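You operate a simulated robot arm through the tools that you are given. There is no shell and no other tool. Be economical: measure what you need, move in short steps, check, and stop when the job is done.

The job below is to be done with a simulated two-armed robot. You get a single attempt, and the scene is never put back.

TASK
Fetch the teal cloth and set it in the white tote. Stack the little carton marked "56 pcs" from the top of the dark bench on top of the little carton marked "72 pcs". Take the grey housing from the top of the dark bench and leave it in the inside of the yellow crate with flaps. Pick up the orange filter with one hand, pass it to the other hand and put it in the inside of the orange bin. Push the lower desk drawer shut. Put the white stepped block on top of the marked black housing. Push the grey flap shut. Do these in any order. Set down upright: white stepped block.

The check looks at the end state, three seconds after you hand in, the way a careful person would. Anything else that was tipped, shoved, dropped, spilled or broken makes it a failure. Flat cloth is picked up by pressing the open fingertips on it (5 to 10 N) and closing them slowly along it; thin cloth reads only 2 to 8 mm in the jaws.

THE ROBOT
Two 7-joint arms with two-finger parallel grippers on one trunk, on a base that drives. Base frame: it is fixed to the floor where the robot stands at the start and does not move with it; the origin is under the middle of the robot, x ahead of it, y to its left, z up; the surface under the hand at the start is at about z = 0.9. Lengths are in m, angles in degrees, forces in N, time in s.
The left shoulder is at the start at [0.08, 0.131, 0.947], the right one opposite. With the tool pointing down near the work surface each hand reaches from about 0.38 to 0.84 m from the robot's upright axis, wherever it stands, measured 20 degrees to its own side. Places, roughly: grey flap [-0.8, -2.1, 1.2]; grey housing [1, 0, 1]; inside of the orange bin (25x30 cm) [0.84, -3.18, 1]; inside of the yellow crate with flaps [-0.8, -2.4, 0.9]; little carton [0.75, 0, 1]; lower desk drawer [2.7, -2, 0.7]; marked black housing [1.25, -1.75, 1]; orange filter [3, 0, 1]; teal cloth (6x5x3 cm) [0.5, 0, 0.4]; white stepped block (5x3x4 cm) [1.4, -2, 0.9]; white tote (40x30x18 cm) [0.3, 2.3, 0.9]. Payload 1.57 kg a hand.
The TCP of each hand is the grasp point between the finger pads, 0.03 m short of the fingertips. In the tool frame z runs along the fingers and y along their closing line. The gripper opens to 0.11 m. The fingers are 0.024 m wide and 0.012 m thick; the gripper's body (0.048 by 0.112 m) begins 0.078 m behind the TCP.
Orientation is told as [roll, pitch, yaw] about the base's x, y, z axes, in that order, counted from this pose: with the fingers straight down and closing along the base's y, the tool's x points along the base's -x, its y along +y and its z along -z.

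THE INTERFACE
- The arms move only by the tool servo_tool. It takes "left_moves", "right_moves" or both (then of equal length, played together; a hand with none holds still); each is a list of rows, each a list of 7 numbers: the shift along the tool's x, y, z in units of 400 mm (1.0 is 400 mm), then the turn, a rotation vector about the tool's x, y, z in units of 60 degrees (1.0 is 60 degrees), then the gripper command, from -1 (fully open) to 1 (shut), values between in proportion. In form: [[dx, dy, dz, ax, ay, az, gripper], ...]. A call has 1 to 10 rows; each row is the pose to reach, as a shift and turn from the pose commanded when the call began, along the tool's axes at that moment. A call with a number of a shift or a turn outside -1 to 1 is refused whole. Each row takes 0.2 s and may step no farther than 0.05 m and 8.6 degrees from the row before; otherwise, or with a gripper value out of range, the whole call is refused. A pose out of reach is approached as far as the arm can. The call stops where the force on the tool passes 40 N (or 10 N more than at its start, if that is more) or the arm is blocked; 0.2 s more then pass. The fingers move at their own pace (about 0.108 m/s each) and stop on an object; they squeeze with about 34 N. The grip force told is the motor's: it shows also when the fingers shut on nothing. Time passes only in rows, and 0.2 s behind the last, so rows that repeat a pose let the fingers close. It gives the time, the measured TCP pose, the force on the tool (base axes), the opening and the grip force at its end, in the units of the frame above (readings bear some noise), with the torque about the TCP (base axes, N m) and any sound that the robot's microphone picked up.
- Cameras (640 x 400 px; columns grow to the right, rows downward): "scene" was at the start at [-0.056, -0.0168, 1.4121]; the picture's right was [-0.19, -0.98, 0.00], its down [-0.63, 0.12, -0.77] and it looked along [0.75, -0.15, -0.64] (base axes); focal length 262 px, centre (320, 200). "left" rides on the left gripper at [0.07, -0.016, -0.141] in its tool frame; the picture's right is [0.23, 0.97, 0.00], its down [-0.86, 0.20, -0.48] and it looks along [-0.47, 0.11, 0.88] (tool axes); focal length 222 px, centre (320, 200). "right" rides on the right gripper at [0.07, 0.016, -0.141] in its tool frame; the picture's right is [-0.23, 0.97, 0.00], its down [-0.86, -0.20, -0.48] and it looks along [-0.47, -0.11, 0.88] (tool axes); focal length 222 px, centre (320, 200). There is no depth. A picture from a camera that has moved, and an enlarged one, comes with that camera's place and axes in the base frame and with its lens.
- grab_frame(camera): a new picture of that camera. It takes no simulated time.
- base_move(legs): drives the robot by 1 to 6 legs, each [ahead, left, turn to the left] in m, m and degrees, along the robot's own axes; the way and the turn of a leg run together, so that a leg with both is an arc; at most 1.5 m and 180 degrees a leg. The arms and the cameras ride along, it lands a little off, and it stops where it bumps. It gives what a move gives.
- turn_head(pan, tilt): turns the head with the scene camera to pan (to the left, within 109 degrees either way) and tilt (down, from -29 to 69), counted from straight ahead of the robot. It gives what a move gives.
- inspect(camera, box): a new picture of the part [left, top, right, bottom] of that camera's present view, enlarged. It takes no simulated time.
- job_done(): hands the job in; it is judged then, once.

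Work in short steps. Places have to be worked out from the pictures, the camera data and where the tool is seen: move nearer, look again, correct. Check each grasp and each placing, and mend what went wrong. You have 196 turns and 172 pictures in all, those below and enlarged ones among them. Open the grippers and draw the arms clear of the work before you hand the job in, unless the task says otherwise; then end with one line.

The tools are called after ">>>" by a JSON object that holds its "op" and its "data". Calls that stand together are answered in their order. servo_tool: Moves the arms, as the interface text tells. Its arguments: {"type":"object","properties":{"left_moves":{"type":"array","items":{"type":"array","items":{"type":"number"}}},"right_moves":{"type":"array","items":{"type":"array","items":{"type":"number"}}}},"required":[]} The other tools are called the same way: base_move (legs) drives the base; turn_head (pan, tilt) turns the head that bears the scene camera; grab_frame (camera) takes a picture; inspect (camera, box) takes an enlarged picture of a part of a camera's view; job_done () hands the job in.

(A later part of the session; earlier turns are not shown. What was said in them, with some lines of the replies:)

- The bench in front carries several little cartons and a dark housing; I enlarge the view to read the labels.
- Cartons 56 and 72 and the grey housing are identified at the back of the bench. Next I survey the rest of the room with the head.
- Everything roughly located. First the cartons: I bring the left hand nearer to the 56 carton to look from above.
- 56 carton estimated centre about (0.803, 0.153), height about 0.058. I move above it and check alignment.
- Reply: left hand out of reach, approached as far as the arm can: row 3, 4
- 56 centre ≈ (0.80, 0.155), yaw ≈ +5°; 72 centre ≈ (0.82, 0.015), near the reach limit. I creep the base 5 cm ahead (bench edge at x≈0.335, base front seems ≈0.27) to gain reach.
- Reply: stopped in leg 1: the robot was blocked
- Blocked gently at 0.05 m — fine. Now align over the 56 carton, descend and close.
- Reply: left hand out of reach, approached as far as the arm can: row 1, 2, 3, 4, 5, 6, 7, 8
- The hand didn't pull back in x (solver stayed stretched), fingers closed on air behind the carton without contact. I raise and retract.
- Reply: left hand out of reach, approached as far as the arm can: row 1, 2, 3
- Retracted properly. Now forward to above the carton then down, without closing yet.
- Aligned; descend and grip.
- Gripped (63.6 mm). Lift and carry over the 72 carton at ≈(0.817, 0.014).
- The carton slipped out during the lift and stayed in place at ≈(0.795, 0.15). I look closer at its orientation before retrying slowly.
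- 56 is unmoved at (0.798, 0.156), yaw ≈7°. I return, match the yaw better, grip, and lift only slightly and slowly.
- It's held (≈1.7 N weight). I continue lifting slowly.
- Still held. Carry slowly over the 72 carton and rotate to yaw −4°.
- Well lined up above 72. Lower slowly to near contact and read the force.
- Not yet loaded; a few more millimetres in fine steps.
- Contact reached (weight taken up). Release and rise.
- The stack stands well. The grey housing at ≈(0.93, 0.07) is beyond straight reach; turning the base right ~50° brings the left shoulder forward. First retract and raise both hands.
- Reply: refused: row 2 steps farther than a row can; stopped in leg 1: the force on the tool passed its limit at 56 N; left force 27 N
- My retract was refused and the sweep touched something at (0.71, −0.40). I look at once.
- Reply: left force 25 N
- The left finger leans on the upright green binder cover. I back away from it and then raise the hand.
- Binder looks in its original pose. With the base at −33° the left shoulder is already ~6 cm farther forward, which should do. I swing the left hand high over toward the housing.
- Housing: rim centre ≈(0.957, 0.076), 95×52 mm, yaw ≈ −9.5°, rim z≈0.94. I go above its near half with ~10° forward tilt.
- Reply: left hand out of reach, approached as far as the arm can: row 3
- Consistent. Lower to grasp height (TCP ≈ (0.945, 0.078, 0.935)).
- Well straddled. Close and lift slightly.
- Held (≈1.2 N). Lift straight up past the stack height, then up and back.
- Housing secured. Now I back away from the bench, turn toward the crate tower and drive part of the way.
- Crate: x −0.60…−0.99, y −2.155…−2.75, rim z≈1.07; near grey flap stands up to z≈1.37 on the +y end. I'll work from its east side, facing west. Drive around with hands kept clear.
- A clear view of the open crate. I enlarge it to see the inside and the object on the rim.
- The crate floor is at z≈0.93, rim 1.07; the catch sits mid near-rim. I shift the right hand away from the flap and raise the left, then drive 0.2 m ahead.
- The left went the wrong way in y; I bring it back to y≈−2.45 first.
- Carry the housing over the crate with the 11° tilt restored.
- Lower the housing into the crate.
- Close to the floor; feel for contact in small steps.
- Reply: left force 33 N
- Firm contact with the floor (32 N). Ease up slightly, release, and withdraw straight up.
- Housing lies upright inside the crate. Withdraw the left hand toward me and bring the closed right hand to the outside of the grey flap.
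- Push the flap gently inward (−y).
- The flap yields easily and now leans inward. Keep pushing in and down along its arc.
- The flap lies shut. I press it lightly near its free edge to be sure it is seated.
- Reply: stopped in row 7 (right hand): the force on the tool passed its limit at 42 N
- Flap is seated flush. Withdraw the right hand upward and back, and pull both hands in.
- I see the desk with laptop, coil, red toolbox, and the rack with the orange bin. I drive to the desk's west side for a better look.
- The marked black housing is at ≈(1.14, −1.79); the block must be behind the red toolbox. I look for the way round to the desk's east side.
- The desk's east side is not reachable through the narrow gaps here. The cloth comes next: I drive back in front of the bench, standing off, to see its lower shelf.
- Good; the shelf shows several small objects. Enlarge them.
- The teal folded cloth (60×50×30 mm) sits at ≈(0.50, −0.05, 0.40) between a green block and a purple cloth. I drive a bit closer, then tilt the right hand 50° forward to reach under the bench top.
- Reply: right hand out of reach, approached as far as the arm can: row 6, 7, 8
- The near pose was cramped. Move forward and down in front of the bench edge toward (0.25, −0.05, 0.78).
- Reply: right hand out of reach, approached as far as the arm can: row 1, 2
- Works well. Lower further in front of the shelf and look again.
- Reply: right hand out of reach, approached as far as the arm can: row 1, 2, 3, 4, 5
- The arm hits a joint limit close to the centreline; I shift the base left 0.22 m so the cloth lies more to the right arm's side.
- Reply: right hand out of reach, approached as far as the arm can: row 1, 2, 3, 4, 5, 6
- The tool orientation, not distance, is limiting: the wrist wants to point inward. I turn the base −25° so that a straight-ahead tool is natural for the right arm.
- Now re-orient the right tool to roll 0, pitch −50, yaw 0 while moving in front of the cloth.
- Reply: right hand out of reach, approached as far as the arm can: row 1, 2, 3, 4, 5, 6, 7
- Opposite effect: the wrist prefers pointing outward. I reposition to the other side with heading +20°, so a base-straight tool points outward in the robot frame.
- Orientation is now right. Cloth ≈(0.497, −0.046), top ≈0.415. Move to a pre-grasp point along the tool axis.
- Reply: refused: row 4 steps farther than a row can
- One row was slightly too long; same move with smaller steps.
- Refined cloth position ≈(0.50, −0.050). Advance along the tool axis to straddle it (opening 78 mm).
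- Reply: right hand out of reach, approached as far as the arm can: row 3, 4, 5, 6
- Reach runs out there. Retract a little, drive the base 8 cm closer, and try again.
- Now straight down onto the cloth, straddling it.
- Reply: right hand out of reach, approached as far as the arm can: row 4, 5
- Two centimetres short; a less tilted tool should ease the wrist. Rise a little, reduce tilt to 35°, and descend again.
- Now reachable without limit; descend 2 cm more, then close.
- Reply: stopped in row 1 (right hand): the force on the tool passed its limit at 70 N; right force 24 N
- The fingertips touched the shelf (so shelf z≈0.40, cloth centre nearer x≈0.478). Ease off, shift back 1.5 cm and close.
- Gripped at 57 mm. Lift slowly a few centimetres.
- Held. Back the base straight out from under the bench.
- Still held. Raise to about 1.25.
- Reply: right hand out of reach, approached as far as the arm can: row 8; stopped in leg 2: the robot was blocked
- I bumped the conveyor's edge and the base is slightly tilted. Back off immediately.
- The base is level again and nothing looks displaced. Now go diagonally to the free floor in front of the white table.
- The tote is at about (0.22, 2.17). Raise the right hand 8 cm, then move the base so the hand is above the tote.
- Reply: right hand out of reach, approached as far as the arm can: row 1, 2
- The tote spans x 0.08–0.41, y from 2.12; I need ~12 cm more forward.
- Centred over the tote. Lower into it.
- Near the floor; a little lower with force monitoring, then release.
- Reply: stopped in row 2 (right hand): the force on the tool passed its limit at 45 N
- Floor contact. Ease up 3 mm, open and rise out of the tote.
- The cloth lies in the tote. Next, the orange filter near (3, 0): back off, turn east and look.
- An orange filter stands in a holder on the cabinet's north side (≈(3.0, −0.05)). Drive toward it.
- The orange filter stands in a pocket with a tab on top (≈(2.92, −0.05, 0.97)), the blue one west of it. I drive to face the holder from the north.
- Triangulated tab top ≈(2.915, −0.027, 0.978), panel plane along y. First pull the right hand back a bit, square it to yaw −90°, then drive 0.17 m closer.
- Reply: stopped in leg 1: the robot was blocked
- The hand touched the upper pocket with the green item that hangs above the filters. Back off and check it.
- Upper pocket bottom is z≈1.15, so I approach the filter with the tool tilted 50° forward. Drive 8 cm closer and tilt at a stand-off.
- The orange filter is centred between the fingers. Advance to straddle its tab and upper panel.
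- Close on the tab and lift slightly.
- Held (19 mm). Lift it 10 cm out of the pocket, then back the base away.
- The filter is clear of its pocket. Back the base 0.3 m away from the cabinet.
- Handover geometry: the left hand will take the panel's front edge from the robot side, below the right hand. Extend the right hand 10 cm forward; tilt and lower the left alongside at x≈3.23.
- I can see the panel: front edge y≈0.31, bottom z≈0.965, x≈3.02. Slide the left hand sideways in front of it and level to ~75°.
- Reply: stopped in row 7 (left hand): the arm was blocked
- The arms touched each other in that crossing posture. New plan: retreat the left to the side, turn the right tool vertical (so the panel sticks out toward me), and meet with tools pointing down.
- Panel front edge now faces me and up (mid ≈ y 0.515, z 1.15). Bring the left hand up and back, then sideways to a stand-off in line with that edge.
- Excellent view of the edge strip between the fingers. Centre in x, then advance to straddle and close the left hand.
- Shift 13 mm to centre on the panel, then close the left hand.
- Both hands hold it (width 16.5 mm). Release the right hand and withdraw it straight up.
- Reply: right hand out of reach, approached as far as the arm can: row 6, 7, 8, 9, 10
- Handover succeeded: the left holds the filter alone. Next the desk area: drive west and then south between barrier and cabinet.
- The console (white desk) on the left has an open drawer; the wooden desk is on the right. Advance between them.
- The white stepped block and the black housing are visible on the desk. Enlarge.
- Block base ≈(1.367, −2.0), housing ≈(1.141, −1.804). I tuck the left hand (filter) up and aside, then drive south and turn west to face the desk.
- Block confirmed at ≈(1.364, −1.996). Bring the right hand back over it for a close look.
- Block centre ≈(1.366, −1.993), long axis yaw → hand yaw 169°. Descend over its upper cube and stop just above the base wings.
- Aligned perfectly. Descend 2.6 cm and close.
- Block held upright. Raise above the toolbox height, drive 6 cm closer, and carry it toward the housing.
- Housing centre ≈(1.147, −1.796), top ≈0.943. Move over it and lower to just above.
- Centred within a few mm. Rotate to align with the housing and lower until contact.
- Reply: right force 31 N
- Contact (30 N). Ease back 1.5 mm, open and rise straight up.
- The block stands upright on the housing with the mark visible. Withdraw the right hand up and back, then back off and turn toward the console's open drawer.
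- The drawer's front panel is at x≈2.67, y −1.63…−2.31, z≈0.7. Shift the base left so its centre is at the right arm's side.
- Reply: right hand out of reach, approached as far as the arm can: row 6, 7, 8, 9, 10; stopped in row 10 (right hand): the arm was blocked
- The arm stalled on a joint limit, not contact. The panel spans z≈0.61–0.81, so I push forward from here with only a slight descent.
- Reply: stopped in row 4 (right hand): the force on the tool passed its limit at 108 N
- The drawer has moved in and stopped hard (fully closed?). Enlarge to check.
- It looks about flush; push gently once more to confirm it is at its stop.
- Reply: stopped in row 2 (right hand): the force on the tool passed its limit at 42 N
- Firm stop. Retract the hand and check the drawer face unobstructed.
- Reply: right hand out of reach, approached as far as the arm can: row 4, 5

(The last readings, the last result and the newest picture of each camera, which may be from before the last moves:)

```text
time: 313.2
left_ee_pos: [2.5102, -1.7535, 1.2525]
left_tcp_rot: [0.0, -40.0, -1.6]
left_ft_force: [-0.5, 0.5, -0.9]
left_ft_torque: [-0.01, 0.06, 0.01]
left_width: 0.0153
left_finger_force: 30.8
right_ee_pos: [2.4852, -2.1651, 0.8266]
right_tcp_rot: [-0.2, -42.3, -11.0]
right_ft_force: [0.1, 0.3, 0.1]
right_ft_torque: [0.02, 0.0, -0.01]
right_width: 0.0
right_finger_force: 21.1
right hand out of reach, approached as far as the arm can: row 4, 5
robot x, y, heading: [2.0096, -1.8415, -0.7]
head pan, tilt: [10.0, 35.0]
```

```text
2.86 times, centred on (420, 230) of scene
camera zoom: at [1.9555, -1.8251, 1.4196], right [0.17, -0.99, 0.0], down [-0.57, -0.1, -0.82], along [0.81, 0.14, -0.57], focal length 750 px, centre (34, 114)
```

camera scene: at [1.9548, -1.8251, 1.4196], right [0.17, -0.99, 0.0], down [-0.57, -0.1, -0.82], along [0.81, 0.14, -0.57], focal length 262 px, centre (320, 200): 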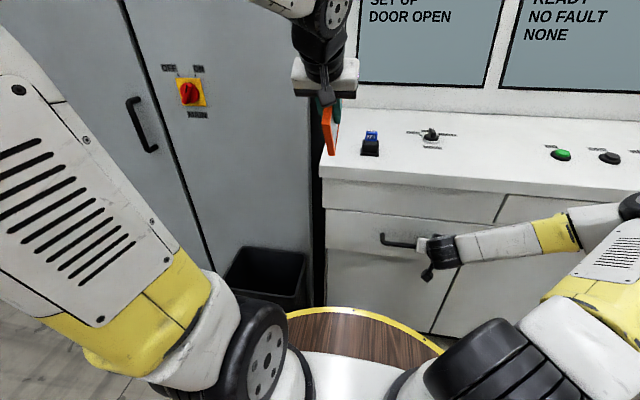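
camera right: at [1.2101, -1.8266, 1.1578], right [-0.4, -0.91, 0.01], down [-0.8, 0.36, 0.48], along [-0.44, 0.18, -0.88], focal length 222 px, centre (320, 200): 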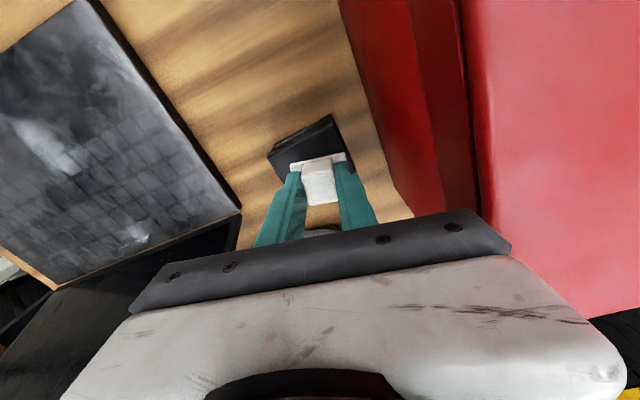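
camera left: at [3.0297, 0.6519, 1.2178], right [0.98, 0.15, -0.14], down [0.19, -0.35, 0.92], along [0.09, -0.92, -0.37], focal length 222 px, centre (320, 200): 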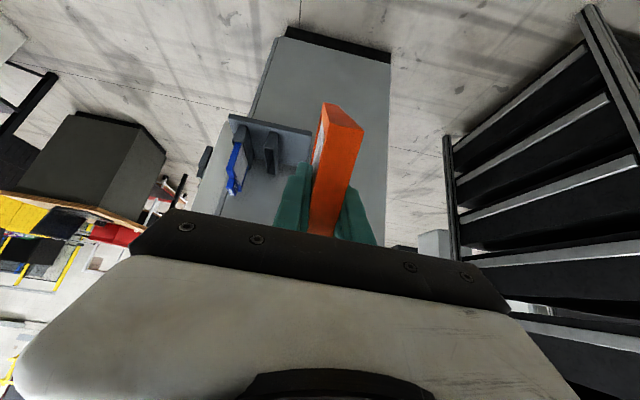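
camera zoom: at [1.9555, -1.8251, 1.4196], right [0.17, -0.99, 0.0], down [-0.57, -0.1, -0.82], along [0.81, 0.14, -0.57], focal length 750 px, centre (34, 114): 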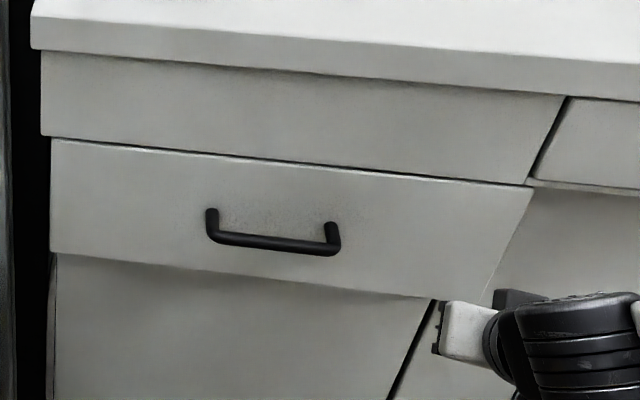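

The drawer appears shut (I'll verify from the side while leaving). Raise the right hand, then drive south toward the east side of the rack.

>>> {"op": "servo_tool", "data": {"right_moves": [[0.06, 0, -0.09, 0, 0.1, 0, 1], [0.08, 0, -0.19, 0, 0.2, 0, 1], [0.08, 0, -0.29, 0, 0.3, 0, 1], [0.08, 0, -0.39, 0, 0.4, 0, 1], [0.08, 0, -0.49, 0, 0.5, 0, 1], [0.08, 0, -0.59, 0, 0.6, 0, 1], [0.0, 0, -0.69, 0, 0.7, 0, 1]]}}

>>> {"op": "base_move", "data": {"legs": [[-0.05, -1.25, 0]]}}

>>> {"op": "turn_head", "data": {"pan": 55, "tilt": 25}}

>>> {"op": "grab_frame", "data": {"camera": "scene"}}

```text
refused: row 7 steps farther than a row can; nothing moved
```

```text
time: 319.5
left_ee_pos: [2.4618, -2.9977, 1.2529]
left_tcp_rot: [0.0, -40.0, -0.4]
left_ft_force: [-0.1, 0.4, -0.9]
left_ft_torque: [0.02, -0.03, 0.02]
left_width: 0.0155
left_finger_force: 30.7
right_ee_pos: [2.4455, -3.4099, 0.826]
right_tcp_rot: [-0.2, -42.4, -9.8]
right_ft_force: [0.2, 0.7, -0.1]
right_ft_torque: [-0.02, -0.03, 0.0]
right_width: 0.0
right_finger_force: 21.2
robot x, y, heading: [1.9609, -3.0924, 0.7]
head pan, tilt: [10.0, 35.0]
```

```text
time: 320.6
left_ee_pos: [2.4629, -2.9974, 1.2526]
left_tcp_rot: [0.0, -40.0, -0.5]
left_ft_force: [-0.7, 0.6, -1.0]
left_ft_torque: [0.02, -0.01, 0.02]
left_width: 0.0155
left_finger_force: 31.0
right_ee_pos: [2.4445, -3.4102, 0.8269]
right_tcp_rot: [-0.1, -42.4, -9.9]
right_ft_force: [-0.1, -0.2, 0.5]
right_ft_torque: [-0.02, -0.03, 0.02]
right_width: 0.0002
right_finger_force: 21.0
robot x, y, heading: [1.9605, -3.0923, 0.7]
head pan, tilt: [55.0, 25.0]
```

```text
41 pictures are left
camera scene: at [1.874, -3.0192, 1.4354], right [0.83, -0.56, 0.0], down [-0.24, -0.35, -0.91], along [0.51, 0.75, -0.42], focal length 262 px, centre (320, 200)
```

scene: 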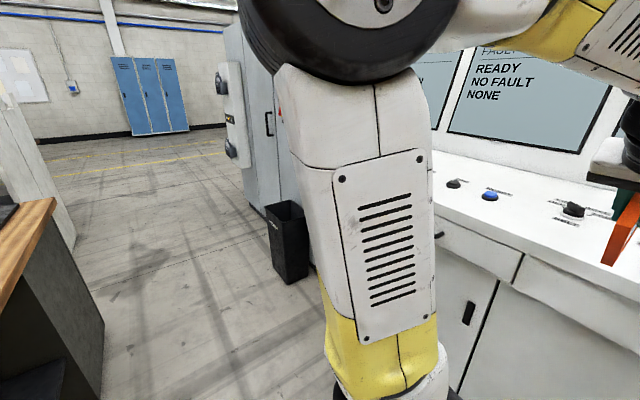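

Safe so far, but the right hand is still low; raise it properly, then turn the robot to face west (through south).

>>> {"op": "servo_tool", "data": {"right_moves": [[-0.05, 0, -0.08, 0, 0.08, 0, 1], [-0.1, 0, -0.16, 0, 0.16, 0, 1], [-0.16, 0, -0.24, 0, 0.24, 0, 1], [-0.22, 0, -0.32, 0, 0.32, 0, 1], [-0.28, 0, -0.4, 0, 0.4, 0, 1], [-0.34, 0, -0.48, 0, 0.5, 0, 1], [-0.4, 0, -0.56, 0, 0.6, 0, 1], [-0.46, 0, -0.64, 0, 0.7, 0, 1]]}}

>>> {"op": "base_move", "data": {"legs": [[0, 0, -90]]}}

>>> {"op": "turn_head", "data": {"pan": 109, "tilt": 20}}

>>> {"op": "grab_frame", "data": {"camera": "scene"}}

```text
time: 322.4
left_ee_pos: [2.4622, -2.9962, 1.2522]
left_tcp_rot: [0.0, -40.0, -0.5]
left_ft_force: [-0.2, 0.0, -0.2]
left_ft_torque: [0.0, 0.02, 0.03]
left_width: 0.0155
left_finger_force: 31.4
right_ee_pos: [2.4113, -3.4022, 1.1392]
right_tcp_rot: [-0.1, -0.3, -10.1]
right_ft_force: [-1.5, 0.3, 0.9]
right_ft_torque: [0.03, -0.05, 0.0]
right_width: 0.0001
right_finger_force: 21.1
robot x, y, heading: [1.9624, -3.0903, 0.6]
head pan, tilt: [55.0, 25.0]
```

```text
time: 326.7
left_ee_pos: [2.0458, -3.5962, 1.2532]
left_tcp_rot: [0.0, -40.0, -91.7]
left_ft_force: [-0.2, -0.3, 0.0]
left_ft_torque: [0.04, 0.02, 0.01]
left_width: 0.0155
left_finger_force: 31.3
right_ee_pos: [1.6433, -3.5353, 1.1385]
right_tcp_rot: [-0.2, -0.4, -101.2]
right_ft_force: [0.1, -0.5, -0.3]
right_ft_torque: [-0.02, -0.01, 0.0]
right_width: 0.0
right_finger_force: 21.2
robot x, y, heading: [1.9581, -3.0962, -90.5]
head pan, tilt: [55.0, 25.0]
```

```text
time: 327.9
left_ee_pos: [2.0468, -3.5947, 1.2522]
left_tcp_rot: [0.0, -40.0, -91.7]
left_ft_force: [0.9, 0.0, -1.2]
left_ft_torque: [0.05, 0.01, 0.01]
left_width: 0.0156
left_finger_force: 31.3
right_ee_pos: [1.6429, -3.5346, 1.1378]
right_tcp_rot: [-0.2, -0.5, -101.3]
right_ft_force: [0.3, -0.8, 0.4]
right_ft_torque: [-0.01, -0.04, 0.02]
right_width: 0.0
right_finger_force: 21.1
robot x, y, heading: [1.9608, -3.0904, -90.4]
head pan, tilt: [108.9, 20.0]
```

```text
40 pictures are left
camera scene: at [2.0514, -2.9245, 1.4435], right [0.31, -0.95, 0.0], down [-0.32, -0.11, -0.94], along [0.89, 0.29, -0.34], focal length 262 px, centre (320, 200)
```

scene: 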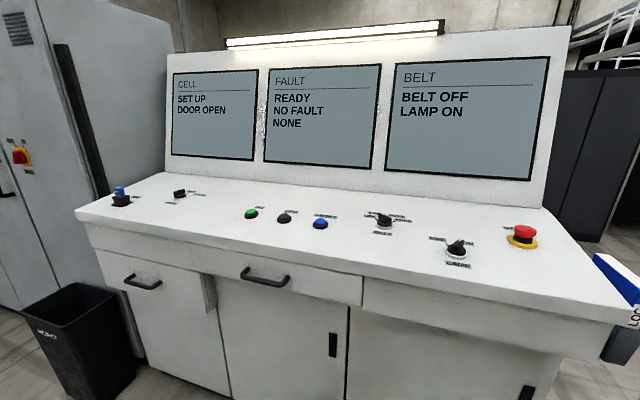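

>>> {"op": "inspect", "data": {"camera": "scene", "box": [70, 220, 310, 380]}}

```text
2.50 times, centred on (190, 300) of scene
camera zoom: at [2.0514, -2.9245, 1.4435], right [0.31, -0.95, 0.0], down [-0.32, -0.11, -0.94], along [0.89, 0.29, -0.34], focal length 656 px, centre (645, -50)
```

zoom: 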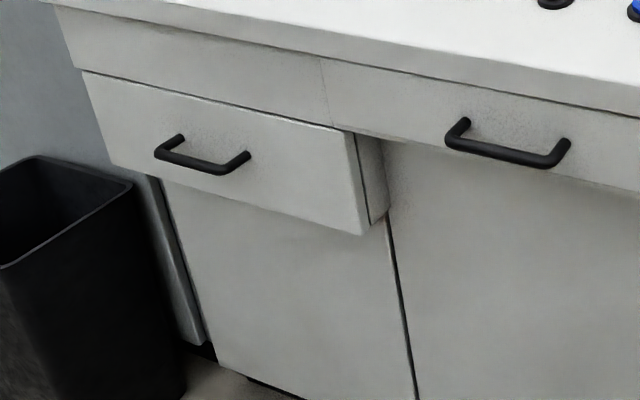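

The drawer front is flush with the (shut) upper drawer fronts – their fronts all stand proud of the recessed doors – and it hit a hard stop, so it is shut. Now turn west to face the rack with the orange bin.

>>> {"op": "base_move", "data": {"legs": [[0, 0, -90]]}}

>>> {"op": "turn_head", "data": {"pan": 0, "tilt": 25}}

>>> {"op": "grab_frame", "data": {"camera": "scene"}}

```text
time: 332.1
left_ee_pos: [1.4594, -3.1843, 1.2531]
left_tcp_rot: [0.1, -40.1, 179.0]
left_ft_force: [-0.3, 0.1, -0.9]
left_ft_torque: [-0.01, -0.05, 0.0]
left_width: 0.0155
left_finger_force: 31.5
right_ee_pos: [1.5152, -2.7797, 1.1375]
right_tcp_rot: [-0.1, -0.4, 169.3]
right_ft_force: [-0.6, -0.3, -0.5]
right_ft_torque: [-0.01, 0.02, -0.03]
right_width: 0.0
right_finger_force: 21.2
robot x, y, heading: [1.9621, -3.0972, -179.7]
head pan, tilt: [108.9, 20.0]
```

```text
time: 334.0
left_ee_pos: [1.4591, -3.1835, 1.2529]
left_tcp_rot: [0.0, -39.9, 178.9]
left_ft_force: [-0.5, 0.2, -0.6]
left_ft_torque: [0.0, 0.0, -0.01]
left_width: 0.0154
left_finger_force: 30.9
right_ee_pos: [1.5149, -2.78, 1.1377]
right_tcp_rot: [-0.2, -0.4, 169.5]
right_ft_force: [-0.5, -0.1, 0.2]
right_ft_torque: [0.01, -0.04, -0.01]
right_width: 0.0
right_finger_force: 20.8
robot x, y, heading: [1.9598, -3.0927, -180.0]
head pan, tilt: [0.0, 25.0]
```

```text
38 pictures are left
camera scene: at [2.0094, -3.0934, 1.4354], right [0.0, 1.0, 0.0], down [0.42, 0.0, -0.91], along [-0.91, 0.0, -0.42], focal length 262 px, centre (320, 200)
```

scene: 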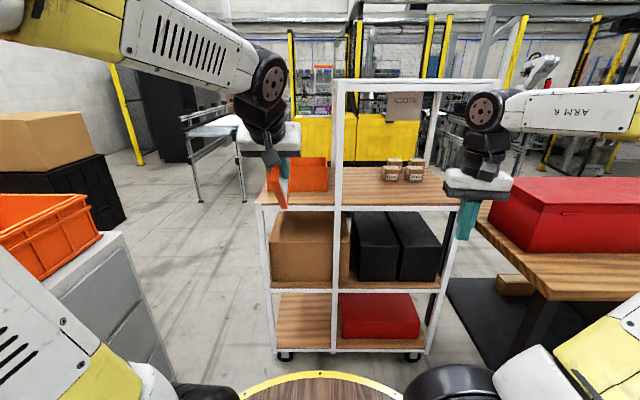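

The bin stands at the south end of the top shelf, outside the tall frame, open above. Drive 0.35 m closer and look with the left camera.

>>> {"op": "base_move", "data": {"legs": [[0.35, 0, 0]]}}

>>> {"op": "grab_frame", "data": {"camera": "left"}}

>>> {"op": "turn_head", "data": {"pan": 12, "tilt": 35}}

>>> {"op": "grab_frame", "data": {"camera": "scene"}}

```text
time: 336.2
left_ee_pos: [1.1064, -3.186, 1.2528]
left_tcp_rot: [0.1, -40.0, 179.0]
left_ft_force: [-0.5, -0.5, -0.8]
left_ft_torque: [0.01, -0.01, 0.01]
left_width: 0.0155
left_finger_force: 31.7
right_ee_pos: [1.1604, -2.7805, 1.139]
right_tcp_rot: [-0.2, -0.4, 169.5]
right_ft_force: [0.5, 0.3, 0.3]
right_ft_torque: [-0.02, 0.04, -0.01]
right_width: 0.0
right_finger_force: 20.8
robot x, y, heading: [1.6067, -3.0932, -179.8]
head pan, tilt: [0.0, 25.0]
```

```text
37 pictures are left
camera left: at [1.2504, -3.1726, 1.3157], right [0.16, -0.98, -0.15], down [-0.35, -0.19, 0.92], along [-0.92, -0.09, -0.37], focal length 222 px, centre (320, 200)
```

left: 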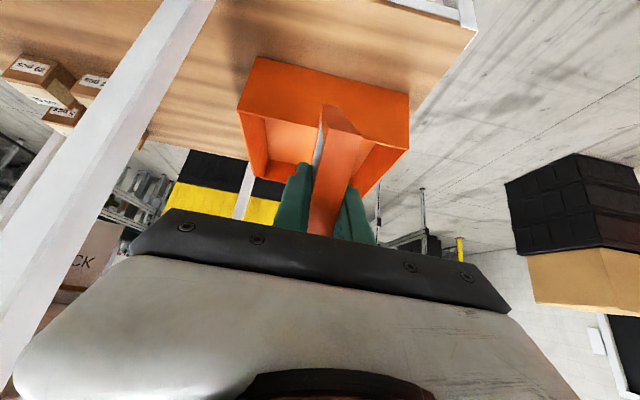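

```text
time: 337.0
left_ee_pos: [1.1063, -3.1857, 1.2514]
left_tcp_rot: [0.0, -39.9, 179.0]
left_ft_force: [-0.4, 0.4, 0.1]
left_ft_torque: [0.0, -0.01, 0.0]
left_width: 0.0156
left_finger_force: 31.0
right_ee_pos: [1.1617, -2.7817, 1.138]
right_tcp_rot: [-0.1, -0.4, 169.5]
right_ft_force: [0.2, 1.3, -0.1]
right_ft_torque: [0.01, 0.0, 0.02]
right_width: 0.0001
right_finger_force: 21.1
robot x, y, heading: [1.6111, -3.0942, -179.7]
head pan, tilt: [12.0, 35.0]
```

```text
36 pictures are left
camera scene: at [1.6614, -3.1126, 1.4197], right [-0.21, 0.98, 0.0], down [0.56, 0.12, -0.82], along [-0.8, -0.17, -0.57], focal length 262 px, centre (320, 200)
```

scene: 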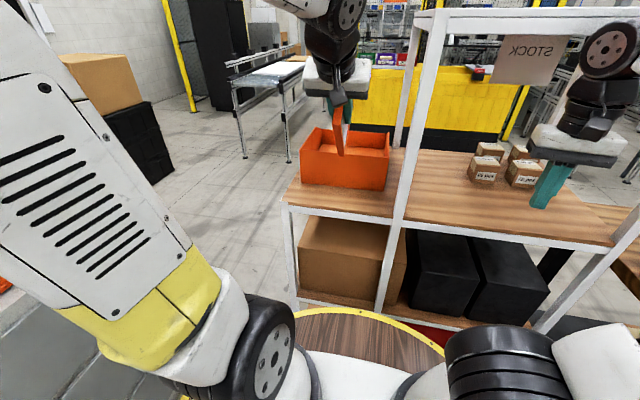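

Bin: near wall x≈0.937, y −3.035…−3.35, rim z≈1.06. Pull the right hand back, and turn the left tool vertical.

>>> {"op": "servo_tool", "data": {"left_moves": [[0, 0, 0, 0, 0.13, 0, 1], [0, 0, 0, 0, 0.26, 0, 1], [0, 0, 0, 0, 0.4, 0, 1], [0, 0, 0, 0, 0.53, 0, 1], [0, 0, 0, 0, 0.667, 0, 1], [0, 0, 0, 0, 0.667, 0, 1]], "right_moves": [[0.08, 0, -0.02, 0, 0, 0, 1], [0.16, 0, -0.04, 0, 0, 0, 1], [0.24, 0, -0.06, 0, 0, 0, 1], [0.32, 0, -0.08, 0, 0, 0, 1], [0.375, 0, -0.1, 0, 0, 0, 1], [0.375, 0, -0.1, 0, 0, 0, 1]]}}

>>> {"op": "servo_tool", "data": {"left_moves": [[0, 0, 0, 0, 0, 0.13, 1], [0, 0, 0, 0, 0, 0.26, 1], [0, 0, 0, 0, 0, 0.39, 1], [0, 0, 0, 0, 0, 0.52, 1], [0, 0, 0, 0, 0, 0.64, 1], [0, 0, 0, 0, 0, 0.733, 1]]}}

>>> {"op": "grab_frame", "data": {"camera": "left"}}

```text
time: 338.4
left_ee_pos: [1.1058, -3.185, 1.2525]
left_tcp_rot: [0.0, 0.1, 179.1]
left_ft_force: [-0.2, -0.6, -0.6]
left_ft_torque: [0.0, 0.0, -0.01]
left_width: 0.0154
left_finger_force: 31.1
right_ee_pos: [1.3093, -2.8082, 1.1759]
right_tcp_rot: [-0.1, -0.2, 169.5]
right_ft_force: [0.9, 1.1, 0.3]
right_ft_torque: [-0.01, -0.01, 0.02]
right_width: 0.0
right_finger_force: 21.6
robot x, y, heading: [1.6075, -3.0952, -179.6]
head pan, tilt: [12.0, 35.0]
```

```text
time: 339.8
left_ee_pos: [1.1061, -3.1847, 1.2531]
left_tcp_rot: [-0.1, 0.0, 135.1]
left_ft_force: [-0.8, -0.1, -0.1]
left_ft_torque: [0.03, -0.02, -0.01]
left_width: 0.0156
left_finger_force: 31.1
right_ee_pos: [1.3088, -2.8082, 1.1768]
right_tcp_rot: [-0.1, -0.4, 169.6]
right_ft_force: [0.1, -0.3, 0.2]
right_ft_torque: [0.02, 0.01, 0.03]
right_width: 0.0
right_finger_force: 22.2
robot x, y, heading: [1.6086, -3.0929, -179.8]
head pan, tilt: [12.0, 35.0]
```

```text
35 pictures are left
camera left: at [1.1665, -3.2242, 1.3936], right [-0.53, -0.85, 0.0], down [-0.75, 0.46, 0.48], along [-0.41, 0.25, -0.88], focal length 222 px, centre (320, 200)
```

left: 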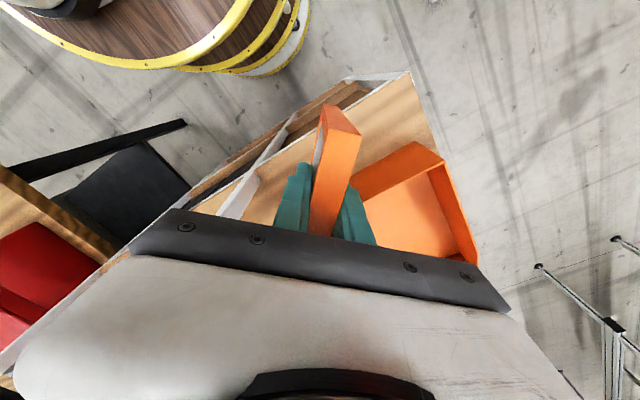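

The bin spans x 0.72–0.975, y −3.33…−3.03. Move the filter over its centre.

>>> {"op": "servo_tool", "data": {"left_moves": [[-0.065, 0.075, 0.01, 0, 0, 0, 1], [-0.13, 0.15, 0.02, 0, 0, 0, 1], [-0.195, 0.226, 0.03, 0, 0, 0, 1], [-0.26, 0.3, 0.04, 0, 0, 0, 1], [-0.325, 0.377, 0.05, 0, 0, 0, 1], [-0.389, 0.4525, 0.06, 0, 0, 0, 1], [-0.389, 0.4525, 0.06, 0, 0, 0, 1]]}}

>>> {"op": "grab_frame", "data": {"camera": "left"}}

>>> {"op": "inspect", "data": {"camera": "scene", "box": [240, 60, 440, 220]}}

```text
time: 341.4
left_ee_pos: [0.8883, -3.2045, 1.2276]
left_tcp_rot: [0.1, 0.0, 135.1]
left_ft_force: [-0.2, -0.3, -1.3]
left_ft_torque: [-0.03, -0.03, 0.01]
left_width: 0.0157
left_finger_force: 31.2
left hand out of reach, approached as far as the arm can: row 6, 7
right_ee_pos: [1.308, -2.8074, 1.1769]
right_tcp_rot: [-0.1, -0.3, 169.4]
right_ft_force: [-1.3, 0.9, -0.4]
right_ft_torque: [0.01, 0.0, -0.01]
right_width: 0.0002
right_finger_force: 20.9
robot x, y, heading: [1.6082, -3.0933, -179.8]
head pan, tilt: [12.0, 35.0]
```

```text
34 pictures are left
camera left: at [0.9487, -3.2422, 1.3687], right [-0.53, -0.85, 0.0], down [-0.75, 0.46, 0.48], along [-0.41, 0.25, -0.88], focal length 222 px, centre (320, 200)
```

left: 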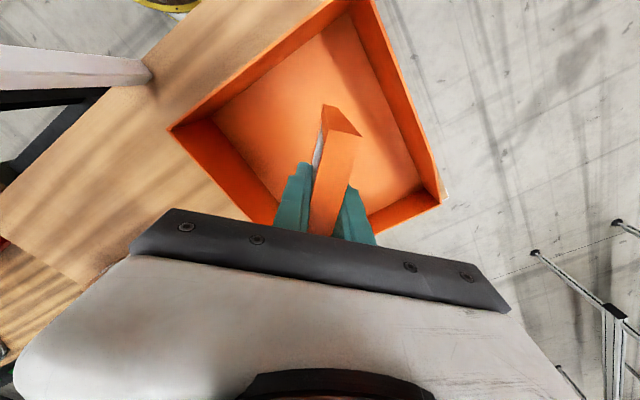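

```text
2.50 times, centred on (340, 140) of scene
camera zoom: at [1.6613, -3.1126, 1.4196], right [-0.21, 0.98, 0.0], down [0.56, 0.12, -0.82], along [-0.8, -0.17, -0.57], focal length 656 px, centre (270, 350)
```

zoom: 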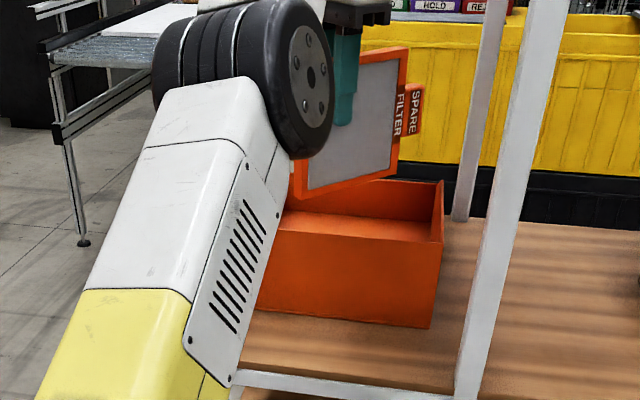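

Well within the bin. Lower it, shifting 2 cm further in.

>>> {"op": "servo_tool", "data": {"left_moves": [[-0.01, 0.01, 0.08, 0, 0, 0, 1], [-0.02, 0.02, 0.16, 0, 0, 0, 1], [-0.035, 0.035, 0.24, 0, 0, 0, 1], [-0.035, 0.035, 0.3, 0, 0, 0, 1], [-0.035, 0.035, 0.34, 0, 0, 0, 1], [-0.035, 0.035, 0.37, 0, 0, 0, 1]]}}

>>> {"op": "grab_frame", "data": {"camera": "left"}}

```text
time: 342.8
left_ee_pos: [0.8674, -3.2052, 1.0837]
left_tcp_rot: [0.1, 0.0, 135.1]
left_ft_force: [1.8, 2.1, 30.1]
left_ft_torque: [0.2, -0.11, 0.35]
left_width: 0.0161
left_finger_force: 31.2
right_ee_pos: [1.3104, -2.8077, 1.1765]
right_tcp_rot: [0.0, -0.3, 169.4]
right_ft_force: [-0.1, 0.0, 0.4]
right_ft_torque: [0.02, 0.01, 0.02]
right_width: 0.0
right_finger_force: 21.6
robot x, y, heading: [1.6082, -3.0938, -179.8]
head pan, tilt: [12.0, 35.0]
```

```text
32 pictures are left
camera left: at [0.9284, -3.2432, 1.2239], right [-0.53, -0.85, 0.0], down [-0.75, 0.46, 0.48], along [-0.41, 0.25, -0.88], focal length 222 px, centre (320, 200)
```

left: 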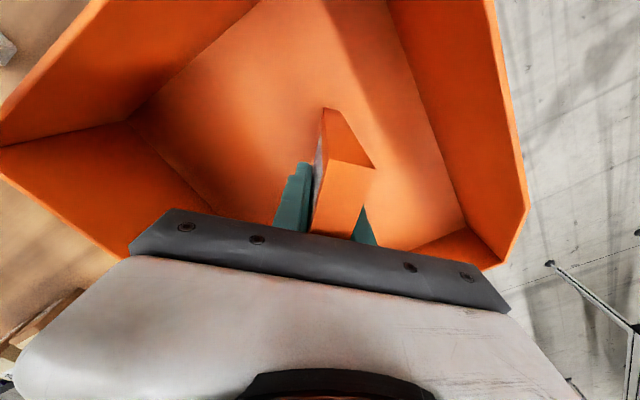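

Floor contact. Ease up, open gently and withdraw upward.

>>> {"op": "servo_tool", "data": {"left_moves": [[0, 0, -0.01, 0, 0, 0, 1], [0, 0, -0.01, 0, 0, 0, 0.55], [0, 0, -0.01, 0, 0, 0, 0.3], [0, 0, -0.01, 0, 0, 0, 0.1], [0, 0, -0.05, 0, 0, 0, 0.1], [0, 0, -0.12, 0, 0, 0, 0.1], [0, 0, -0.2, 0, 0, 0, 0.1], [0, 0, -0.28, 0, 0, 0, 0.1], [0.02, -0.02, -0.36, 0, 0, 0, 0.1]]}}

>>> {"op": "grab_frame", "data": {"camera": "left"}}

```text
time: 344.8
left_ee_pos: [0.8856, -3.2031, 1.2209]
left_tcp_rot: [-0.2, 0.2, 135.0]
left_ft_force: [-0.7, 1.1, -0.5]
left_ft_torque: [-0.03, -0.04, 0.02]
left_width: 0.0497
left_finger_force: 0.0
left hand out of reach, approached as far as the arm can: row 9
right_ee_pos: [1.3087, -2.809, 1.1758]
right_tcp_rot: [-0.1, -0.4, 169.5]
right_ft_force: [-0.4, 1.1, -0.3]
right_ft_torque: [-0.01, -0.05, 0.0]
right_width: 0.0
right_finger_force: 21.2
robot x, y, heading: [1.6077, -3.0912, -179.9]
head pan, tilt: [12.0, 35.0]
```

```text
31 pictures are left
camera left: at [0.9459, -3.2411, 1.3619], right [-0.53, -0.85, 0.0], down [-0.75, 0.46, 0.48], along [-0.4, 0.25, -0.88], focal length 222 px, centre (320, 200)
```

left: 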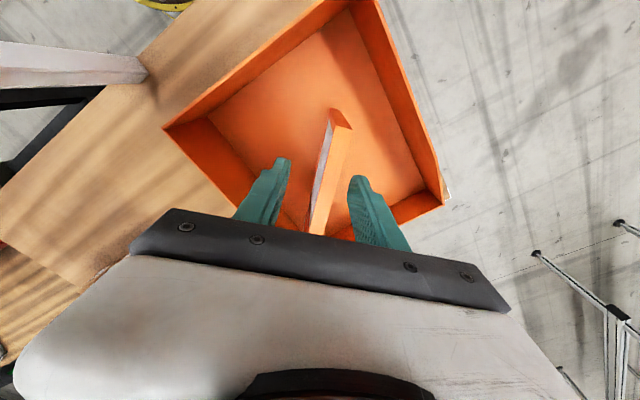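

The filter stands inside the bin. Withdraw the left hand up and back toward me and open both grippers.

>>> {"op": "servo_tool", "data": {"left_moves": [[0.05, -0.05, -0.03, 0, 0, 0, -0.2], [0.11, -0.11, -0.05, 0, 0, 0, -0.2], [0.18, -0.18, -0.05, 0, 0, 0, -0.4], [0.25, -0.25, -0.05, 0, 0, 0, -0.6], [0.32, -0.32, -0.05, 0, 0, 0, -0.8], [0.4, -0.4, -0.05, 0, 0, 0, -1]], "right_moves": [[0, 0, 0, 0, 0, 0, 0.5], [0, 0, 0, 0, 0, 0, 0], [0, 0, 0, 0, 0, 0, -0.5], [0, 0, 0, 0, 0, 0, -1], [0, 0, 0, 0, 0, 0, -1], [0, 0, 0, 0, 0, 0, -1]]}}

>>> {"op": "inspect", "data": {"camera": "scene", "box": [240, 80, 440, 230]}}

```text
time: 346.2
left_ee_pos: [1.1114, -3.2037, 1.2397]
left_tcp_rot: [0.0, 0.0, 135.0]
left_ft_force: [0.5, 0.5, -0.5]
left_ft_torque: [-0.02, -0.05, 0.04]
left_width: 0.1099
left_finger_force: 0.1
right_ee_pos: [1.3078, -2.8086, 1.177]
right_tcp_rot: [-0.1, -0.2, 169.5]
right_ft_force: [0.7, -0.3, -1.4]
right_ft_torque: [0.02, -0.04, -0.02]
right_width: 0.11
right_finger_force: 0.0
robot x, y, heading: [1.6075, -3.0942, -179.8]
head pan, tilt: [12.0, 35.0]
```

```text
2.67 times, centred on (340, 155) of scene
camera zoom: at [1.6609, -3.1126, 1.4196], right [-0.21, 0.98, 0.0], down [0.56, 0.12, -0.82], along [-0.8, -0.17, -0.57], focal length 700 px, centre (267, 320)
```

zoom: 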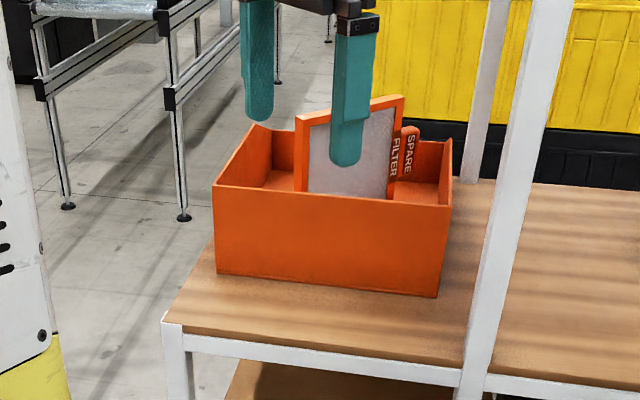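

All objects are placed. With budget left I double-check the drawer from a grazing angle: drive to the console's face and look north along it.

>>> {"op": "base_move", "data": {"legs": [[-0.25, 0, 0], [0, 0, -90], [0.2, -0.35, 0]]}}

>>> {"op": "turn_head", "data": {"pan": -20, "tilt": 45}}

>>> {"op": "grab_frame", "data": {"camera": "scene"}}

```text
time: 354.0
left_ee_pos: [2.1026, -2.3938, 1.2399]
left_tcp_rot: [0.1, -0.1, 45.0]
left_ft_force: [0.4, 0.0, -0.5]
left_ft_torque: [-0.01, -0.01, 0.0]
left_width: 0.1099
left_finger_force: 0.2
right_ee_pos: [2.4974, -2.5901, 1.1752]
right_tcp_rot: [-0.2, -0.5, 79.3]
right_ft_force: [0.6, 0.7, -0.1]
right_ft_torque: [0.01, -0.01, 0.01]
right_width: 0.1098
right_finger_force: 0.1
robot x, y, heading: [2.2112, -2.8908, 90.0]
head pan, tilt: [12.0, 35.0]
```

```text
time: 354.9
left_ee_pos: [2.1021, -2.3925, 1.2394]
left_tcp_rot: [0.0, 0.0, 45.0]
left_ft_force: [1.0, 0.7, 0.4]
left_ft_torque: [0.01, 0.03, 0.01]
left_width: 0.1099
left_finger_force: 0.1
right_ee_pos: [2.4976, -2.5911, 1.1758]
right_tcp_rot: [-0.1, -0.3, 79.4]
right_ft_force: [-0.2, 0.8, 0.1]
right_ft_torque: [-0.02, 0.0, 0.01]
right_width: 0.11
right_finger_force: 0.1
robot x, y, heading: [2.2072, -2.8913, 90.2]
head pan, tilt: [-20.0, 45.0]
```

```text
29 pictures are left
camera scene: at [2.2397, -2.9528, 1.4048], right [0.94, -0.34, 0.0], down [-0.24, -0.67, -0.71], along [0.24, 0.67, -0.71], focal length 262 px, centre (320, 200)
```

scene: 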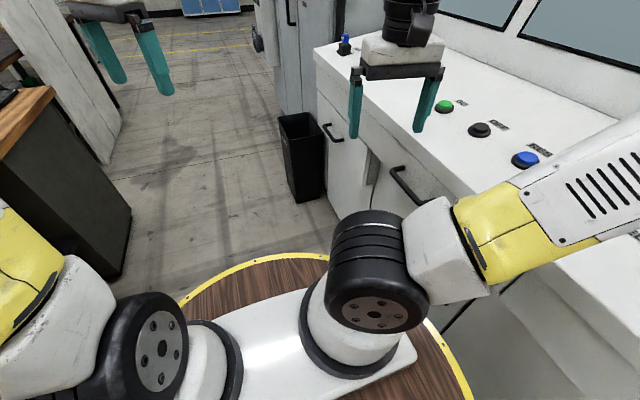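

>>> {"op": "inspect", "data": {"camera": "scene", "box": [300, 90, 440, 210]}}

```text
3.33 times, centred on (370, 150) of scene
camera zoom: at [2.2397, -2.9528, 1.4048], right [0.94, -0.34, 0.0], down [-0.24, -0.67, -0.71], along [0.24, 0.67, -0.71], focal length 874 px, centre (153, 367)
```

zoom: 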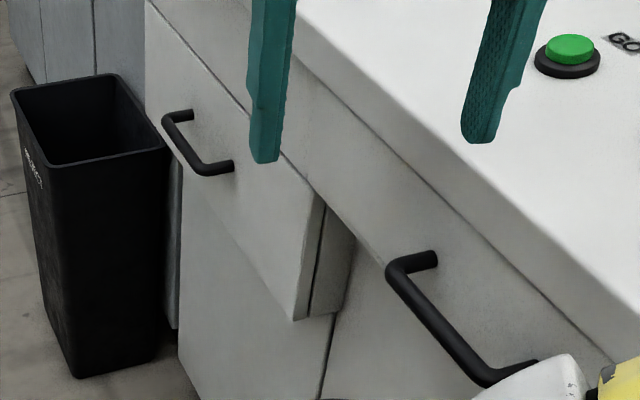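

The panel face meets the fascia with no interior visible, but to be certain I'll give it one more slow push from the front. Reposition facing the console.

>>> {"op": "base_move", "data": {"legs": [[0, 0.25, 0], [0, 0, -90], [0, 1.05, 0]]}}

>>> {"op": "servo_tool", "data": {"right_moves": [[0, 0.0, 0.04, 0, -0.13, 0.0, 1], [0, 0.0, 0.08, 0, -0.26, 0.0, 1], [0, 0.0, 0.14, 0, -0.39, 0.0, 1], [0, 0.0, 0.22, 0, -0.52, 0.0, 1], [0, 0.0, 0.32, 0, -0.65, 0.0, 1], [0, 0.0, 0.42, 0, -0.78, 0.0, 1], [-0.03, 0.0, 0.52, 0, -0.8, 0.0, 1], [-0.06, 0.0, 0.62, 0, -0.8, 0.0, 1], [-0.09, 0.0, 0.72, 0, -0.8, 0.0, 1], [-0.12, 0.0, 0.82, 0, -0.8, 0.0, 1]]}}

>>> {"op": "turn_head", "data": {"pan": 0, "tilt": 40}}

>>> {"op": "grab_frame", "data": {"camera": "scene"}}

```text
time: 365.6
left_ee_pos: [2.4475, -1.7283, 1.2399]
left_tcp_rot: [0.0, 0.1, -44.6]
left_ft_force: [0.2, 0.7, 0.5]
left_ft_torque: [0.0, -0.05, 0.02]
left_width: 0.1101
left_finger_force: 0.1
right_ee_pos: [2.253, -2.1272, 1.1758]
right_tcp_rot: [-0.1, -0.4, -10.2]
right_ft_force: [0.4, -0.5, -0.5]
right_ft_torque: [0.02, 0.0, -0.01]
right_width: 0.1099
right_finger_force: 0.1
robot x, y, heading: [1.9503, -1.84, 0.4]
head pan, tilt: [-20.0, 45.0]
```

```text
time: 367.8
left_ee_pos: [2.4477, -1.7294, 1.2405]
left_tcp_rot: [0.0, 0.0, -44.6]
left_ft_force: [-0.5, -0.3, 1.2]
left_ft_torque: [0.02, 0.01, -0.02]
left_width: 0.1098
left_finger_force: 0.0
right_ee_pos: [2.3616, -2.235, 0.7964]
right_tcp_rot: [0.1, -48.5, -10.3]
right_ft_force: [0.2, 0.6, -0.2]
right_ft_torque: [0.0, -0.04, -0.01]
right_width: 0.0
right_finger_force: 20.9
right hand out of reach, approached as far as the arm can: row 4, 5, 6, 7, 8, 9, 10
robot x, y, heading: [1.9534, -1.843, 0.6]
head pan, tilt: [-20.0, 45.0]
```

```text
time: 368.6
left_ee_pos: [2.4487, -1.7295, 1.2394]
left_tcp_rot: [0.0, 0.0, -44.6]
left_ft_force: [-0.4, 0.0, -0.6]
left_ft_torque: [0.0, 0.01, -0.01]
left_width: 0.11
left_finger_force: 0.0
right_ee_pos: [2.3615, -2.2363, 0.7988]
right_tcp_rot: [-0.2, -48.3, -10.0]
right_ft_force: [0.6, 0.2, 0.5]
right_ft_torque: [0.01, 0.0, -0.01]
right_width: 0.0
right_finger_force: 21.6
robot x, y, heading: [1.9564, -1.8423, 0.5]
head pan, tilt: [0.0, 40.0]
```

```text
27 pictures are left
camera scene: at [1.8987, -1.8435, 1.412], right [0.01, -1.0, 0.0], down [-0.64, -0.01, -0.77], along [0.77, 0.01, -0.64], focal length 262 px, centre (320, 200)
```

scene: 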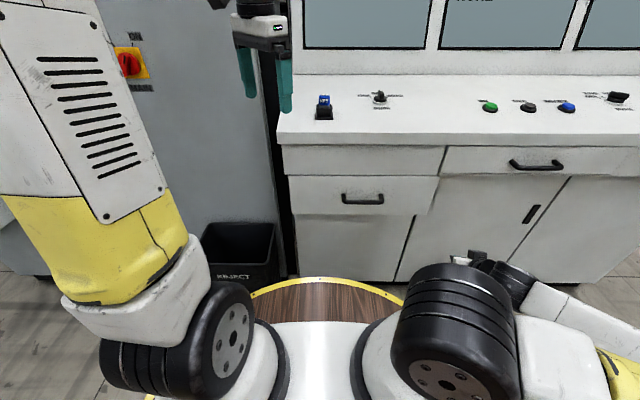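

From the front the panel scale matches the fascia plane. Approach its right part and push slowly once more.

>>> {"op": "servo_tool", "data": {"right_moves": [[-0.06, 0.04, 0.085, 0, 0, 0, 1], [-0.12, 0.08, 0.17, 0, 0, 0, 1], [-0.18, 0.12, 0.26, 0, 0, 0, 1], [-0.24, 0.16, 0.345, 0, 0, 0, 1], [-0.3, 0.2, 0.43, 0, 0, 0, 1], [-0.33, 0.22, 0.47, 0, 0, 0, 1], [-0.35, 0.23, 0.5, 0, 0, 0, 1], [-0.37, 0.24, 0.53, 0, 0, 0, 1], [-0.385, 0.24, 0.55, 0, 0, 0, 1]]}}

```text
time: 370.7
left_ee_pos: [2.4472, -1.7305, 1.2397]
left_tcp_rot: [0.2, -0.1, -44.8]
left_ft_force: [0.3, -0.4, 0.2]
left_ft_torque: [0.02, 0.0, -0.03]
left_width: 0.1101
left_finger_force: 0.0
right_ee_pos: [2.6369, -2.187, 0.7645]
right_tcp_rot: [-0.1, -48.3, -10.2]
right_ft_force: [-19.6, 0.9, 16.4]
right_ft_torque: [0.08, -0.28, 0.15]
right_width: 0.0
right_finger_force: 21.4
robot x, y, heading: [1.9506, -1.8424, 0.5]
head pan, tilt: [0.0, 40.0]
stopped in row 9 (right hand): the force on the tool passed its limit at 46 N (the readings are from after the stop); the commanded pose is now the measured one
```

It stops at exactly the same x (2.637) – the drawer is at its closed stop. Retract and raise the hand clear.

>>> {"op": "servo_tool", "data": {"right_moves": [[0.06, 0, -0.08, 0, 0, 0, 1], [0.12, 0, -0.16, 0, 0, 0, 0.5], [0.18, 0, -0.24, 0, 0, 0, 0], [0.18, -0.05, -0.33, 0, 0.1, 0, -0.5], [0.14, -0.08, -0.42, 0, 0.2, 0, -1], [0.08, -0.1, -0.5, 0, 0.3, 0, -1], [0.02, -0.1, -0.58, 0, 0.4, 0, -1], [-0.04, -0.1, -0.66, 0, 0.5, 0, -1]]}}

>>> {"op": "base_move", "data": {"legs": [[-0.12, 0, 0]]}}

>>> {"op": "turn_head", "data": {"pan": 109, "tilt": 15}}

>>> {"op": "grab_frame", "data": {"camera": "scene"}}

```text
time: 372.5
left_ee_pos: [2.4476, -1.7284, 1.2388]
left_tcp_rot: [0.0, 0.0, -44.5]
left_ft_force: [0.3, 1.2, -0.6]
left_ft_torque: [-0.05, 0.02, 0.0]
left_width: 0.11
left_finger_force: 0.0
right_ee_pos: [2.4525, -2.1932, 0.9515]
right_tcp_rot: [-0.3, -18.3, -10.1]
right_ft_force: [-0.1, 1.4, 0.6]
right_ft_torque: [-0.01, 0.01, -0.02]
right_width: 0.11
right_finger_force: 0.0
robot x, y, heading: [1.9522, -1.8402, 0.8]
head pan, tilt: [0.0, 40.0]
```

```text
time: 373.7
left_ee_pos: [2.3284, -1.7301, 1.2394]
left_tcp_rot: [0.0, 0.0, -44.7]
left_ft_force: [0.1, -0.5, 0.3]
left_ft_torque: [0.01, -0.02, 0.02]
left_width: 0.1097
left_finger_force: 0.1
right_ee_pos: [2.3309, -2.1946, 0.9515]
right_tcp_rot: [-0.1, -18.2, -10.3]
right_ft_force: [0.2, 0.3, 0.6]
right_ft_torque: [0.01, 0.01, -0.01]
right_width: 0.1101
right_finger_force: 0.1
robot x, y, heading: [1.8356, -1.8426, 0.7]
head pan, tilt: [0.0, 40.0]
```

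```text
time: 375.6
left_ee_pos: [2.3281, -1.73, 1.2398]
left_tcp_rot: [0.0, 0.0, -44.6]
left_ft_force: [-0.4, -0.2, -0.1]
left_ft_torque: [-0.03, 0.01, 0.05]
left_width: 0.11
left_finger_force: 0.0
right_ee_pos: [2.3318, -2.1954, 0.9516]
right_tcp_rot: [-0.1, -18.3, -10.2]
right_ft_force: [0.3, 0.6, 0.2]
right_ft_torque: [0.02, -0.03, -0.01]
right_width: 0.1102
right_finger_force: 0.1
robot x, y, heading: [1.8342, -1.8399, 0.3]
head pan, tilt: [108.9, 15.0]
```

```text
26 pictures are left
camera scene: at [1.6629, -1.7568, 1.4516], right [0.94, 0.33, 0.0], down [0.09, -0.24, -0.97], along [-0.32, 0.91, -0.26], focal length 262 px, centre (320, 200)
```

scene: 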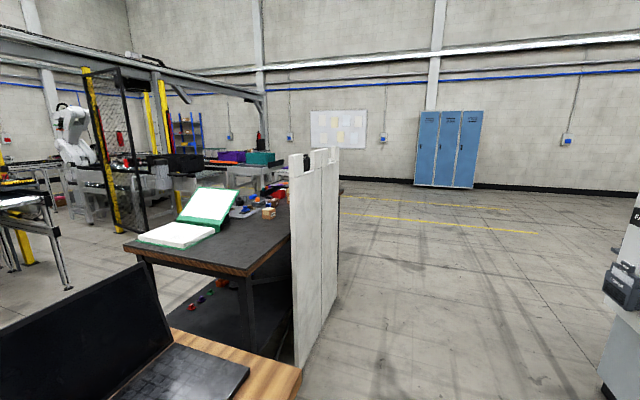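

The drawer is shut and both hands are clear and open. One last look at the block on the housing.

>>> {"op": "turn_head", "data": {"pan": -109, "tilt": 40}}

>>> {"op": "base_move", "data": {"legs": [[0.1, 0, 50]]}}

>>> {"op": "turn_head", "data": {"pan": 109, "tilt": 40}}

>>> {"op": "grab_frame", "data": {"camera": "scene"}}

```text
time: 378.7
left_ee_pos: [2.3295, -1.7309, 1.2399]
left_tcp_rot: [0.0, 0.0, -44.7]
left_ft_force: [0.2, -0.2, 0.2]
left_ft_torque: [0.01, -0.02, -0.01]
left_width: 0.11
left_finger_force: 0.1
right_ee_pos: [2.3322, -2.1943, 0.9508]
right_tcp_rot: [-0.1, -18.3, -10.2]
right_ft_force: [-0.1, 0.6, 0.1]
right_ft_torque: [-0.04, -0.04, 0.02]
right_width: 0.11
right_finger_force: 0.1
robot x, y, heading: [1.8339, -1.8453, 0.2]
head pan, tilt: [-108.9, 40.0]
```

```text
time: 381.4
left_ee_pos: [2.1552, -1.3522, 1.2396]
left_tcp_rot: [-0.1, 0.0, 5.1]
left_ft_force: [-0.9, -0.5, 0.1]
left_ft_torque: [0.03, 0.01, 0.0]
left_width: 0.1099
left_finger_force: 0.0
right_ee_pos: [2.5111, -1.6474, 0.9498]
right_tcp_rot: [-0.1, -18.2, 39.6]
right_ft_force: [-0.6, -0.3, -0.7]
right_ft_torque: [0.0, -0.03, -0.02]
right_width: 0.1101
right_finger_force: 0.0
robot x, y, heading: [1.9185, -1.8005, 50.3]
head pan, tilt: [-108.9, 40.0]
```

```text
time: 384.5
left_ee_pos: [2.1548, -1.3509, 1.24]
left_tcp_rot: [0.0, 0.1, 5.1]
left_ft_force: [0.5, -0.6, 0.4]
left_ft_torque: [-0.01, -0.02, 0.06]
left_width: 0.1099
left_finger_force: 0.1
right_ee_pos: [2.5116, -1.6477, 0.9513]
right_tcp_rot: [-0.1, -18.1, 39.6]
right_ft_force: [0.1, 0.6, -0.5]
right_ft_torque: [-0.02, 0.01, -0.01]
right_width: 0.1099
right_finger_force: 0.1
robot x, y, heading: [1.9253, -1.8017, 50.4]
head pan, tilt: [108.9, 40.0]
```

```text
25 pictures are left
camera scene: at [1.7526, -1.8794, 1.4121], right [0.36, 0.93, 0.0], down [0.6, -0.23, -0.77], along [-0.72, 0.27, -0.64], focal length 262 px, centre (320, 200)
```

scene: 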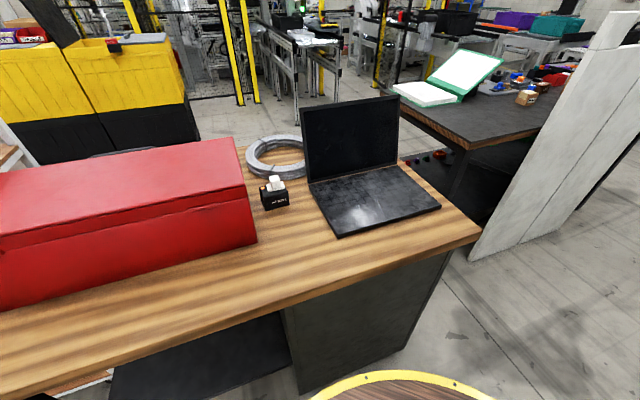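

The block still stands upright on the black housing, and the other placements were checked when I made them. Hands are open and clear, so I hand in.

>>> {"op": "job_done", "data": {}}

```text
The job is handed in.
```

All seven tasks are finished and the job is handed in; the white stepped block stands upright on the black housing.
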